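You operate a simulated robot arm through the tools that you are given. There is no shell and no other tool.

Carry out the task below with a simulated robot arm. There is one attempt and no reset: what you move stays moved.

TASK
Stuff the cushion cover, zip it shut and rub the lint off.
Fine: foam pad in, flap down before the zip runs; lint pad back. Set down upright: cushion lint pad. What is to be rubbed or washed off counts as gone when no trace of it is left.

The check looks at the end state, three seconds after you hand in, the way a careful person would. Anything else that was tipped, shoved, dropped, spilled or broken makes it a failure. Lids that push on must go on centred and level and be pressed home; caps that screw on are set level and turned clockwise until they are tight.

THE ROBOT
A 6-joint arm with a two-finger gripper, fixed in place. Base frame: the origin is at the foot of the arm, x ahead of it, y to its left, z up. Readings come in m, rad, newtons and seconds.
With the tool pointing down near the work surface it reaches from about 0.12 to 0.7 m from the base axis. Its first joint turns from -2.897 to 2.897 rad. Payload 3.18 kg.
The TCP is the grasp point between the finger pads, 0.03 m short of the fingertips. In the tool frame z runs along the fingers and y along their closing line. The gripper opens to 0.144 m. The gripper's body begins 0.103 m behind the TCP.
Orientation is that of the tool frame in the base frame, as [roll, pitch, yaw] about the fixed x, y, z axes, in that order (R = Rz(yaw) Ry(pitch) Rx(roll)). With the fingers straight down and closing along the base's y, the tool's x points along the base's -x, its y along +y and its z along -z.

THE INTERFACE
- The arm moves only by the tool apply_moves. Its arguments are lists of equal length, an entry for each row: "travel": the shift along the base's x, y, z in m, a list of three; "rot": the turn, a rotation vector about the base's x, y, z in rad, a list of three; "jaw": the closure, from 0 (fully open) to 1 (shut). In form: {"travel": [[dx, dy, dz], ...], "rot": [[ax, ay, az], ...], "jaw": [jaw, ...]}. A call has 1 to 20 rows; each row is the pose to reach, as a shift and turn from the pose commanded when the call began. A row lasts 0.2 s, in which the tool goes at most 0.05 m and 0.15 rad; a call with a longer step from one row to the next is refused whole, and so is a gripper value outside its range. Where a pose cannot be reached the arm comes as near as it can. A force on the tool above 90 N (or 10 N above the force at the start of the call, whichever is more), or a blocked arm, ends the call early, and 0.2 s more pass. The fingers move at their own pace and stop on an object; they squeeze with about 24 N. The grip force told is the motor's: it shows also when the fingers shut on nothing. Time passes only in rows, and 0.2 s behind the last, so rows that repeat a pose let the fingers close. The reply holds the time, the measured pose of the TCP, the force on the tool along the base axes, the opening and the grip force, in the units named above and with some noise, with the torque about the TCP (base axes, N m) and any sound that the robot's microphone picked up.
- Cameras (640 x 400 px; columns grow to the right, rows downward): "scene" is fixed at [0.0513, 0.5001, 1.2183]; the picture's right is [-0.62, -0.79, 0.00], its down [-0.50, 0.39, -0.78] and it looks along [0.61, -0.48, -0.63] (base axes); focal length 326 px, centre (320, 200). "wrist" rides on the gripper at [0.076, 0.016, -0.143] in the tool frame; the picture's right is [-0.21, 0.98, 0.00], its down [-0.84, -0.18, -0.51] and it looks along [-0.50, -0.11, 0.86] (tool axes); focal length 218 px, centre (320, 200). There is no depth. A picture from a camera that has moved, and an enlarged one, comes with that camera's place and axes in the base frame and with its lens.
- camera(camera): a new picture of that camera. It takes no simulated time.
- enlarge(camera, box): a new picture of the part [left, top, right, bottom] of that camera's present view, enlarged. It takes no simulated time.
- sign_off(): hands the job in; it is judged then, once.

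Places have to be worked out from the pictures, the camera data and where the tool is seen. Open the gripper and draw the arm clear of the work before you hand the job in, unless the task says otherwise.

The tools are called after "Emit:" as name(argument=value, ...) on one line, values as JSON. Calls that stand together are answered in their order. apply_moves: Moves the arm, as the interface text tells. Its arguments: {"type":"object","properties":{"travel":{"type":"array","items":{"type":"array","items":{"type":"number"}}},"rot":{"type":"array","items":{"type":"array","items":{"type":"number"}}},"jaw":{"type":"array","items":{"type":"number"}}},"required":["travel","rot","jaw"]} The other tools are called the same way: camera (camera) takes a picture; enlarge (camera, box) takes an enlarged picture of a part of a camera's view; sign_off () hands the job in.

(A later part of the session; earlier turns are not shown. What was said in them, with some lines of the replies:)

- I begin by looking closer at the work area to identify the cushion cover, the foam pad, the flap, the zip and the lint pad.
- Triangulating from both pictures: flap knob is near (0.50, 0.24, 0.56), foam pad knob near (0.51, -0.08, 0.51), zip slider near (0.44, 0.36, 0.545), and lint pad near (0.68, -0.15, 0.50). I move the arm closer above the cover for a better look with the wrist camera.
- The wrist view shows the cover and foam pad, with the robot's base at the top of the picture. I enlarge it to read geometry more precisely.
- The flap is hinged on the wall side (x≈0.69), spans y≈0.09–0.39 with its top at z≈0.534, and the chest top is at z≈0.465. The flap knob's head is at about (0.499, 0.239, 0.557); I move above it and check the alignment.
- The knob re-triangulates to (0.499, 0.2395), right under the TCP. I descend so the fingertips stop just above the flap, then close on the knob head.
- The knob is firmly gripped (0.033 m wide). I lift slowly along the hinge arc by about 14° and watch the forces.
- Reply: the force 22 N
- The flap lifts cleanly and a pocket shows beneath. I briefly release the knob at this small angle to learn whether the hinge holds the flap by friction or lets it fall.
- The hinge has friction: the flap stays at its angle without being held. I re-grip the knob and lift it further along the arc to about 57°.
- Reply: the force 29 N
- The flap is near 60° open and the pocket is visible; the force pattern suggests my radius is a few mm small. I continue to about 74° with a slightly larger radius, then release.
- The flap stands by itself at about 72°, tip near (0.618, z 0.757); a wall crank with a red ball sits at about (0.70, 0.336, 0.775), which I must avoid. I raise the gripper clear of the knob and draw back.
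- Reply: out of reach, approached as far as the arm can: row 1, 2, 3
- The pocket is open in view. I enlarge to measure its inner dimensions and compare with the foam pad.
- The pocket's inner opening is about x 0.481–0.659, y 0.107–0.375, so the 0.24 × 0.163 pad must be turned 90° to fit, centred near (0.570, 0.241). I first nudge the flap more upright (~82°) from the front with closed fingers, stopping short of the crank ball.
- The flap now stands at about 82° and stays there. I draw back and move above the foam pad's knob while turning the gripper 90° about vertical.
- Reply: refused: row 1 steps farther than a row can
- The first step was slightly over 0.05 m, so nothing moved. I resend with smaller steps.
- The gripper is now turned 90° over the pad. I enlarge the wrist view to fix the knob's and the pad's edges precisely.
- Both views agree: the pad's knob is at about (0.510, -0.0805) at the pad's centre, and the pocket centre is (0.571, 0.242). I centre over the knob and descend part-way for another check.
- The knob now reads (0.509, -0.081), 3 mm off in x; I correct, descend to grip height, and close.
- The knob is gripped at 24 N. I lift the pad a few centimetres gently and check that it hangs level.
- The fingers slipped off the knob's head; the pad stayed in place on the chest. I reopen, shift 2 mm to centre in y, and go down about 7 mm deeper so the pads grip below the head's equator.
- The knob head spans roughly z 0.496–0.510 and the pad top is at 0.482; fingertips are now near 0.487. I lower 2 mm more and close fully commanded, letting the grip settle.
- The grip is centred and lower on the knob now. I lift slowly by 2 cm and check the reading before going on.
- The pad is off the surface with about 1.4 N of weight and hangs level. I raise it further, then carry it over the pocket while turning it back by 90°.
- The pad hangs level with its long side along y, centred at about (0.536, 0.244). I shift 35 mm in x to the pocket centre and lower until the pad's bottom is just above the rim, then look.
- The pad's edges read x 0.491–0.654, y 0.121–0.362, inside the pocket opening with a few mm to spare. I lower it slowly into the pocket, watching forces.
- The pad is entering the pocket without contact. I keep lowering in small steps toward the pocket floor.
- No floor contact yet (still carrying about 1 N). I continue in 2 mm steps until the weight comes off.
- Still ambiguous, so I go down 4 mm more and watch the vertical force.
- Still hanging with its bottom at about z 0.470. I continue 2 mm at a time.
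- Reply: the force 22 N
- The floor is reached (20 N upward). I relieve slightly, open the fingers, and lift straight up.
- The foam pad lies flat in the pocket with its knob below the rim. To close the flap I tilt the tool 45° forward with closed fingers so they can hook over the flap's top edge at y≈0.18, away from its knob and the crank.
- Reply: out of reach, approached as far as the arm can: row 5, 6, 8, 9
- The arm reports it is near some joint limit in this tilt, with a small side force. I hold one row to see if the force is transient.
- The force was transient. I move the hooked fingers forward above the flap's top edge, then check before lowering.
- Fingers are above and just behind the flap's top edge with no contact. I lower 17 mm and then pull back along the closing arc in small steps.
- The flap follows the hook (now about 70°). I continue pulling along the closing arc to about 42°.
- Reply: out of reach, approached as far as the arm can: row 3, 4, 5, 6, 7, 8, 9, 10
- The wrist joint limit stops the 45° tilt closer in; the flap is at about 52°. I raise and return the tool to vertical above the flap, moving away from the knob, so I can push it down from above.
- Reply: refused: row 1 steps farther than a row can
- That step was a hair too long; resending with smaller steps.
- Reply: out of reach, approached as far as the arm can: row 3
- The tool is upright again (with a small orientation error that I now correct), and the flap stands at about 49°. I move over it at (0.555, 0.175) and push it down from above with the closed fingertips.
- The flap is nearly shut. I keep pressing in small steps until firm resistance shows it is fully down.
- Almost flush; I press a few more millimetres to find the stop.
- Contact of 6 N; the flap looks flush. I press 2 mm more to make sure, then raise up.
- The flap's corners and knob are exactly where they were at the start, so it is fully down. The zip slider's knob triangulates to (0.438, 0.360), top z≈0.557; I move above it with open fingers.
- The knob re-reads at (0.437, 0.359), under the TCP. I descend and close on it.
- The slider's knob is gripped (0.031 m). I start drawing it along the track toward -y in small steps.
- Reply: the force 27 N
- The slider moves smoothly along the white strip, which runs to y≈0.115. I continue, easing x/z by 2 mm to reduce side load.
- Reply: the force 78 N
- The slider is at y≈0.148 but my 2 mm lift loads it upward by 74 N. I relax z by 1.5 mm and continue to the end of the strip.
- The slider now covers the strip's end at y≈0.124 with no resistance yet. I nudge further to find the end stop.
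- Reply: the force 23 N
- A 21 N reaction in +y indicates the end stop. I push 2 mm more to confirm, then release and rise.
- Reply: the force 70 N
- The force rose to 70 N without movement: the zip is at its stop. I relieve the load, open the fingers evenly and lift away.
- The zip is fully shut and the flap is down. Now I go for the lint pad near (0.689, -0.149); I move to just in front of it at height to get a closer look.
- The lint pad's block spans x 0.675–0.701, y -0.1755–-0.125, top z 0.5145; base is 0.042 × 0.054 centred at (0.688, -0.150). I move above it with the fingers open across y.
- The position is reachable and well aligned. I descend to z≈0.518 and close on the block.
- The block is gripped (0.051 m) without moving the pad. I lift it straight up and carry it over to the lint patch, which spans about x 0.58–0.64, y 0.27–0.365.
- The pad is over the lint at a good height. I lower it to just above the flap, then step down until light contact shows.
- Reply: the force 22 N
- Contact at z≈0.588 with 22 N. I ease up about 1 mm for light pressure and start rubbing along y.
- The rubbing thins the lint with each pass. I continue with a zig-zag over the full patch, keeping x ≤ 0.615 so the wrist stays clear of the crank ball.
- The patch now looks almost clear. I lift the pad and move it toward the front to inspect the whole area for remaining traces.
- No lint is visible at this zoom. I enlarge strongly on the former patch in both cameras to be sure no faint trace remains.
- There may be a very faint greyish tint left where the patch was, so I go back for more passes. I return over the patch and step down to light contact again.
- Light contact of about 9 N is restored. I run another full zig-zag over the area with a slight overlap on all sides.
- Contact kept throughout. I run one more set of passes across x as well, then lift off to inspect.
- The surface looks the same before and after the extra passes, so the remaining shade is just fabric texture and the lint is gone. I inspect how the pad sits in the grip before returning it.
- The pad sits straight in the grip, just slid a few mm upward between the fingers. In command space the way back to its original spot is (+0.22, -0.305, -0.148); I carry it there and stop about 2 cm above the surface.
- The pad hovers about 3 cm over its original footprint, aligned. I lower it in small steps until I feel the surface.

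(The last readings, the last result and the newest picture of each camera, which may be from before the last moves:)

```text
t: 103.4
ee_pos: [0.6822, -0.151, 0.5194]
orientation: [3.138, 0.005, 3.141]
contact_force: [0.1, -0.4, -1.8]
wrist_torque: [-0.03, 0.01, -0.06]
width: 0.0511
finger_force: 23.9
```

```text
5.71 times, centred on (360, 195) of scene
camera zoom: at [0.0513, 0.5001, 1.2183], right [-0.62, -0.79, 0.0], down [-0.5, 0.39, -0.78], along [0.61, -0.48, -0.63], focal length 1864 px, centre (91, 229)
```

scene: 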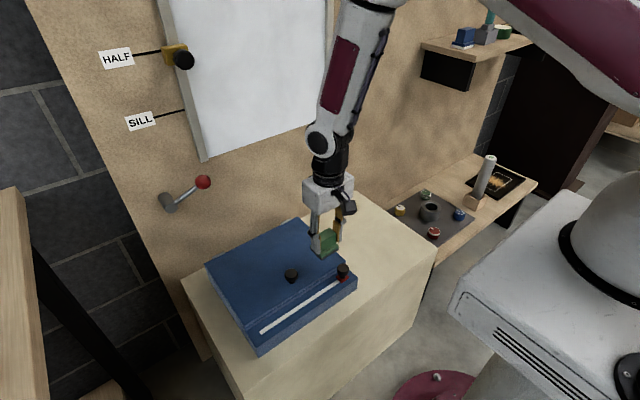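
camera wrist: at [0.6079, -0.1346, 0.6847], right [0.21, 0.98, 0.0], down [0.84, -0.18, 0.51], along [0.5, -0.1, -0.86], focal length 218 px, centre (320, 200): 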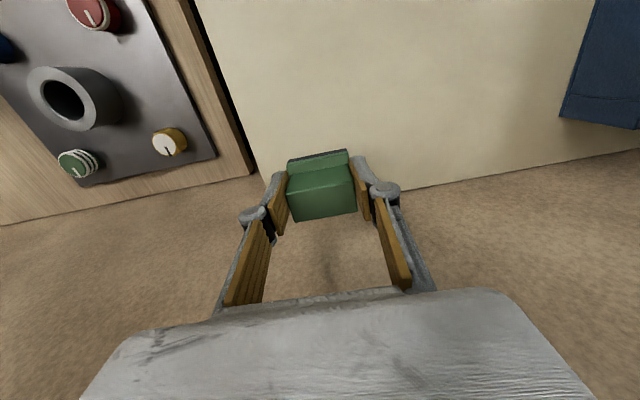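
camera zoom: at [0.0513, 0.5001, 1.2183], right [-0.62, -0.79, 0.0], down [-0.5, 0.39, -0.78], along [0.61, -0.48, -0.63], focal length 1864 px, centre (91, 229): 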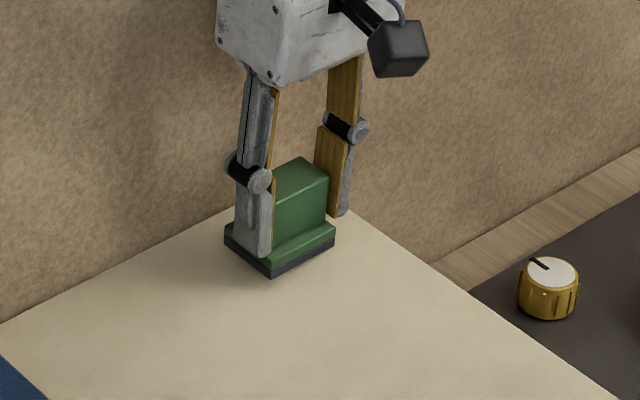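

The base's lower corner is still about 9 mm above where it originally stood, so I keep lowering by small steps.

Emit:
apply_moves(travel=[[0, 0, -0.002], [0, 0, -0.004], [0, 0, -0.006], [0, 0, -0.006]], rot=[[0, 0, 0], [0, 0, 0], [0, 0, 0], [0, 0, 0]], jaw=[1, 1, 1, 1])

Emit:
enlarge(camera="scene", box=[320, 160, 400, 230])

```text
t: 104.4
ee_pos: [0.6801, -0.1495, 0.5117]
orientation: [3.137, 0.006, 3.14]
contact_force: [-0.1, -0.5, -1.3]
wrist_torque: [0.01, 0.03, 0.01]
width: 0.0511
finger_force: 23.9
out of reach, approached as far as the arm can: row 1, 2, 3, 4
```

```text
5.71 times, centred on (360, 195) of scene
camera zoom: at [0.0513, 0.5001, 1.2183], right [-0.62, -0.79, 0.0], down [-0.5, 0.39, -0.78], along [0.61, -0.48, -0.63], focal length 1864 px, centre (91, 229)
```

zoom: 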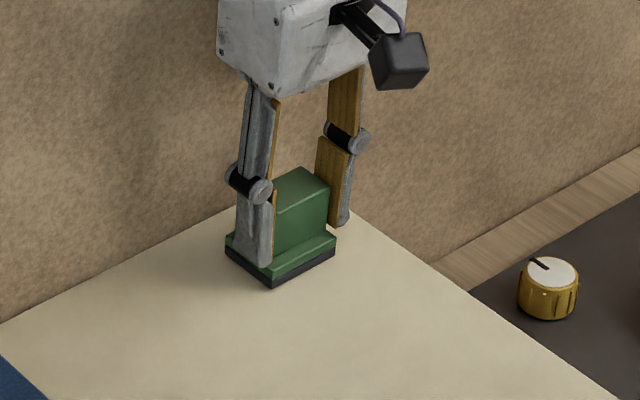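

Near the reach limit the arm gives a few mm in x, which is fine; the base is now only ~2 mm above the surface. I ease 2 mm back in x and finish lowering.

Emit:
apply_moves(travel=[[-0.002, 0, -0.001], [-0.002, 0, -0.003], [-0.002, 0, -0.003]], rot=[[0, 0, 0], [0, 0, 0], [0, 0, 0]], jaw=[1, 1, 1])

Emit:
enlarge(camera="scene", box=[320, 160, 400, 230])

```text
t: 105.2
ee_pos: [0.6782, -0.1497, 0.5096]
orientation: [3.139, 0.001, 3.14]
contact_force: [0.0, -0.4, -0.6]
wrist_torque: [-0.02, -0.01, 0.01]
width: 0.0514
finger_force: 23.6
```

```text
5.71 times, centred on (360, 195) of scene
camera zoom: at [0.0513, 0.5001, 1.2183], right [-0.62, -0.79, 0.0], down [-0.5, 0.39, -0.78], along [0.61, -0.48, -0.63], focal length 1864 px, centre (91, 229)
```

zoom: 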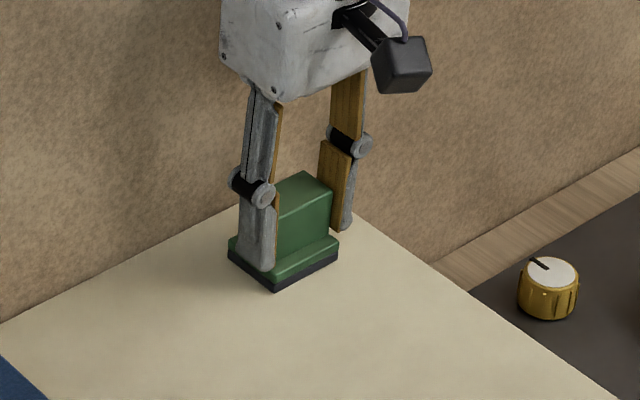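

Force dropped to -0.6 N, perhaps just touching. I lower 2 mm more to confirm contact.

Emit:
apply_moves(travel=[[0, 0, -0.001], [0, 0, -0.002], [0, 0, -0.002]], rot=[[0, 0, 0], [0, 0, 0], [0, 0, 0]], jaw=[1, 1, 1])

```text
t: 106.0
ee_pos: [0.6794, -0.1513, 0.5101]
orientation: [3.138, 0.005, 3.139]
contact_force: [-5.2, -0.4, 19.3]
wrist_torque: [-0.05, 0.29, -0.03]
width: 0.0513
finger_force: 23.6
```

Contact is confirmed with the pad standing on the chest. I relieve the pressure, open the fingers slowly and lift straight up.

Emit:
apply_moves(travel=[[0, 0, 0.001], [0, 0, 0.001], [0, 0, 0.001], [0, 0, 0.001], [0, 0, 0.001], [0, 0, 0.015], [-0.005, 0, 0.045], [-0.01, 0, 0.085], [-0.01, 0, 0.085]], rot=[[0, 0, 0], [0, 0, 0], [0, 0, 0], [0, 0, 0], [0, 0, 0], [0, 0, 0], [0, 0, 0], [0, 0, 0], [0, 0, 0]], jaw=[1, 0.6, 0.55, 0.5, 0.45, 0.45, 0.45, 0.45, 0.45])

Emit:
enlarge(camera="scene", box=[320, 160, 400, 230])

Emit:
camera(camera="wrist")

```text
t: 108.0
ee_pos: [0.669, -0.1495, 0.5943]
orientation: [3.137, 0.003, 3.139]
contact_force: [-1.2, -0.2, 0.4]
wrist_torque: [0.03, 0.0, -0.01]
width: 0.0792
finger_force: 0.0
```

```text
5.71 times, centred on (360, 195) of scene
camera zoom: at [0.0513, 0.5001, 1.2183], right [-0.62, -0.79, 0.0], down [-0.5, 0.39, -0.78], along [0.61, -0.48, -0.63], focal length 1864 px, centre (91, 229)
```

zoom: 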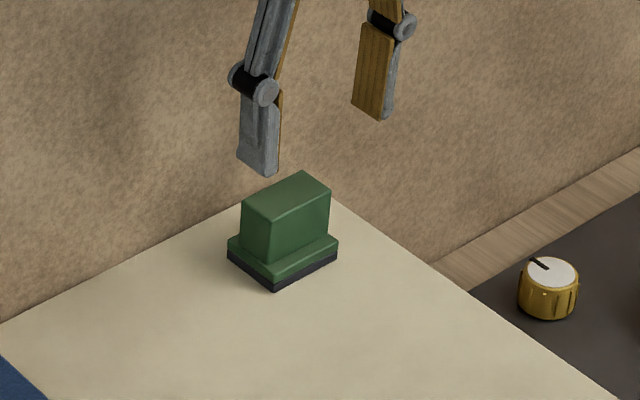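

```text
taken
camera wrist: at [0.5904, -0.1337, 0.7368], right [0.21, 0.98, 0.0], down [0.84, -0.18, 0.51], along [0.5, -0.1, -0.86], focal length 218 px, centre (320, 200)
```

wrist: 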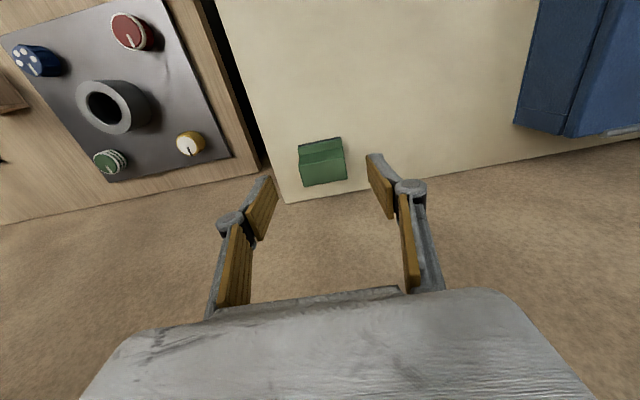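

The lint pad stands upright within about 3 mm of its original spot. I draw the arm up and back to its starting area and open the gripper.

Emit:
apply_moves(travel=[[-0.01, 0.0, 0.04], [-0.03, 0.015, 0.08], [-0.055, 0.03, 0.115], [-0.08, 0.05, 0.15], [-0.11, 0.07, 0.18], [-0.14, 0.09, 0.21], [-0.17, 0.11, 0.24], [-0.2, 0.135, 0.265], [-0.23, 0.16, 0.29], [-0.26, 0.185, 0.315], [-0.29, 0.21, 0.34], [-0.315, 0.225, 0.36], [-0.315, 0.225, 0.36]], rot=[[0, 0, 0], [0, 0, 0], [0, 0, 0], [0, 0, 0], [0, 0, 0], [0, 0, 0], [0, 0, 0], [0, 0, 0], [0, 0, 0], [0, 0, 0], [0, 0, 0], [0, 0, 0], [0, 0, 0]], jaw=[0.4, 0.3, 0.2, 0.1, 0, 0, 0, 0, 0, 0, 0, 0, 0])

Emit:
camera(camera="scene")

Emit:
camera(camera="wrist")

Emit:
enlarge(camera="scene", box=[180, 180, 450, 350])

Emit:
enlarge(camera="wrist", box=[310, 90, 470, 230])

```text
t: 110.8
ee_pos: [0.3551, 0.0755, 0.9525]
orientation: [3.139, 0.002, 3.14]
contact_force: [0.7, 0.3, -0.2]
wrist_torque: [0.0, -0.06, 0.03]
width: 0.1442
finger_force: 0.0
```

```text
taken
```

scene: 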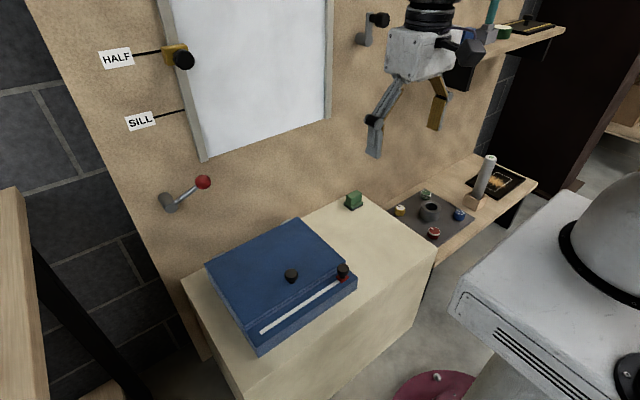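

```text
taken
camera wrist: at [0.2777, 0.0912, 1.0952], right [0.21, 0.98, 0.0], down [0.84, -0.18, 0.51], along [0.5, -0.1, -0.86], focal length 218 px, centre (320, 200)
```

wrist: 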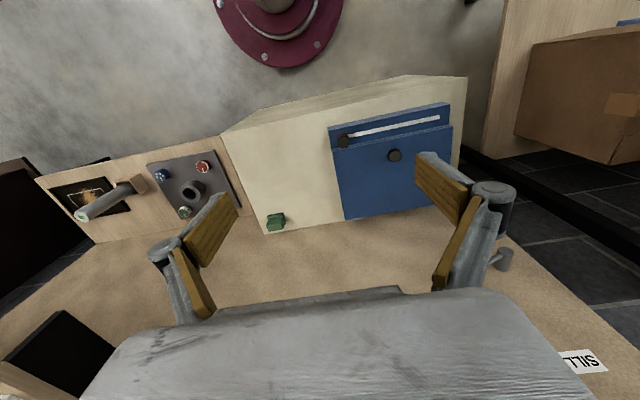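

```text
2.35 times, centred on (315, 265) of scene
camera zoom: at [0.0513, 0.5001, 1.2183], right [-0.62, -0.79, 0.0], down [-0.5, 0.39, -0.78], along [0.61, -0.48, -0.63], focal length 768 px, centre (332, 47)
```

zoom: 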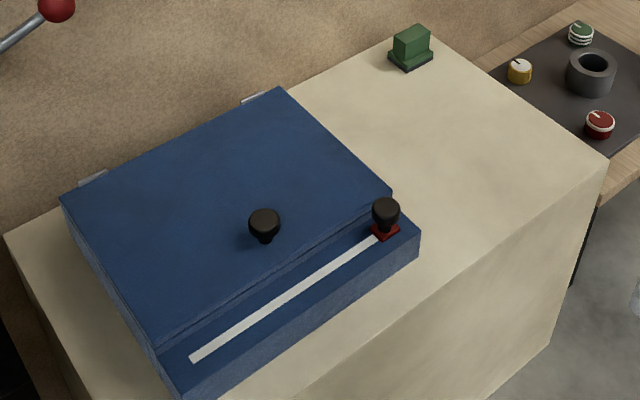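

```text
2.86 times, centred on (390, 160) of wrist
camera zoom: at [0.2777, 0.0912, 1.0952], right [0.21, 0.98, 0.0], down [0.84, -0.18, 0.51], along [0.5, -0.1, -0.86], focal length 624 px, centre (120, 314)
```

zoom: 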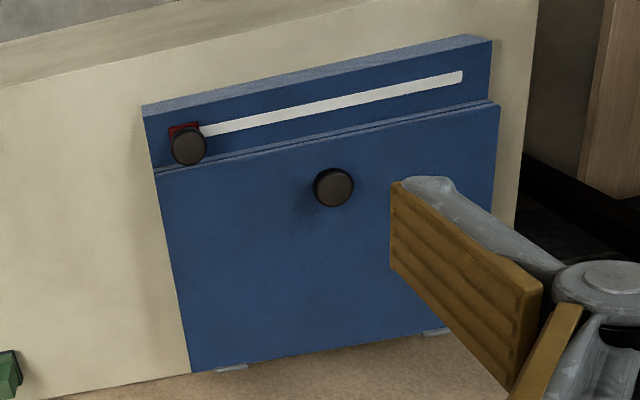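

Everything looks in order; I zoom in on the zip's end and the lint pad once more to verify the slider is at its stop and the pad stands flat.

Emit:
enlarge(camera="scene", box=[300, 230, 380, 300])

Emit:
enlarge(camera="scene", box=[320, 170, 390, 230])

Emit:
enlarge(camera="scene", box=[200, 215, 320, 345])

```text
5.71 times, centred on (340, 265) of scene
camera zoom: at [0.0513, 0.5001, 1.2183], right [-0.62, -0.79, 0.0], down [-0.5, 0.39, -0.78], along [0.61, -0.48, -0.63], focal length 1864 px, centre (206, -171)
```

zoom: 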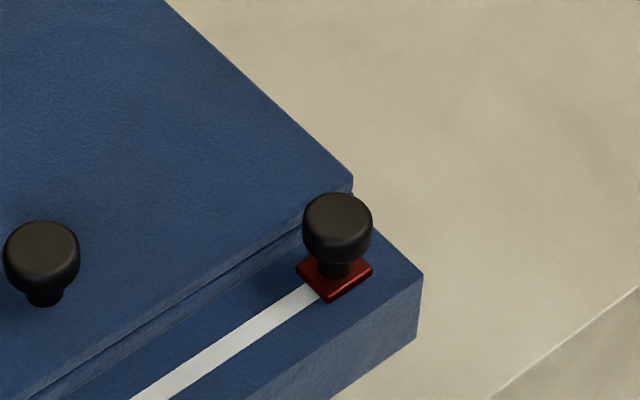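

```text
6.67 times, centred on (355, 200) of scene
camera zoom: at [0.0513, 0.5001, 1.2183], right [-0.62, -0.79, 0.0], down [-0.5, 0.39, -0.78], along [0.61, -0.48, -0.63], focal length 2175 px, centre (87, 200)
```

zoom: 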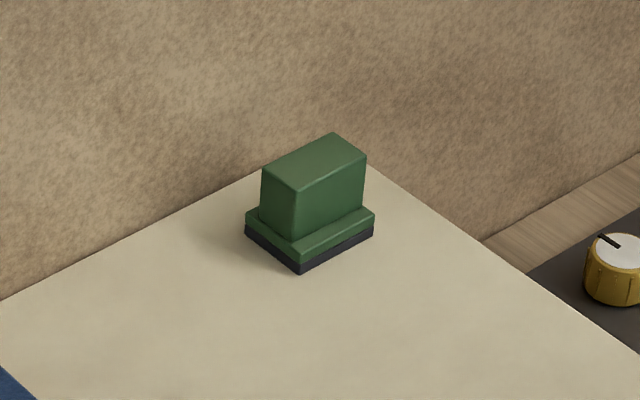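

```text
3.08 times, centred on (260, 280) of scene
camera zoom: at [0.0513, 0.5001, 1.2183], right [-0.62, -0.79, 0.0], down [-0.5, 0.39, -0.78], along [0.61, -0.48, -0.63], focal length 1004 px, centre (505, -46)
```

zoom: 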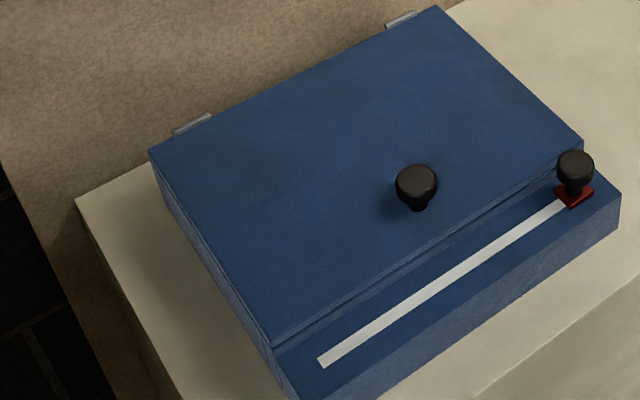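

The slider is at its stop, the flap is flush, no lint remains, the lint pad stands flat at its place, and the arm is clear with the gripper open. I hand the job in.

Emit:
sign_off()

```text
The job is handed in.
```

I did every step and handed the job in. I haven't seen the result of the check.

- **Foam pad:** it lies flat in the pocket. I had to turn it 90° because it only fits that way round.
- **Flap:** I closed it before running the zip, and it sits exactly where it did at the start.
- **Zip:** the slider is at its end stop. A harder pull didn't move it any further.
- **Lint:** I see no trace left, even zoomed in. A faint darker shade stayed the same through the extra passes, so I took it for fabric texture.
- **Lint pad:** it is back upright on the chest, about 3 mm from where it stood. That spot is at the edge of the arm's reach.

The fingers slipped off the foam pad's knob on the first lift, but the pad didn't move and the second grip held. As far as the pictures show, nothing else was moved. The gripper is open and the arm is clear of the work.
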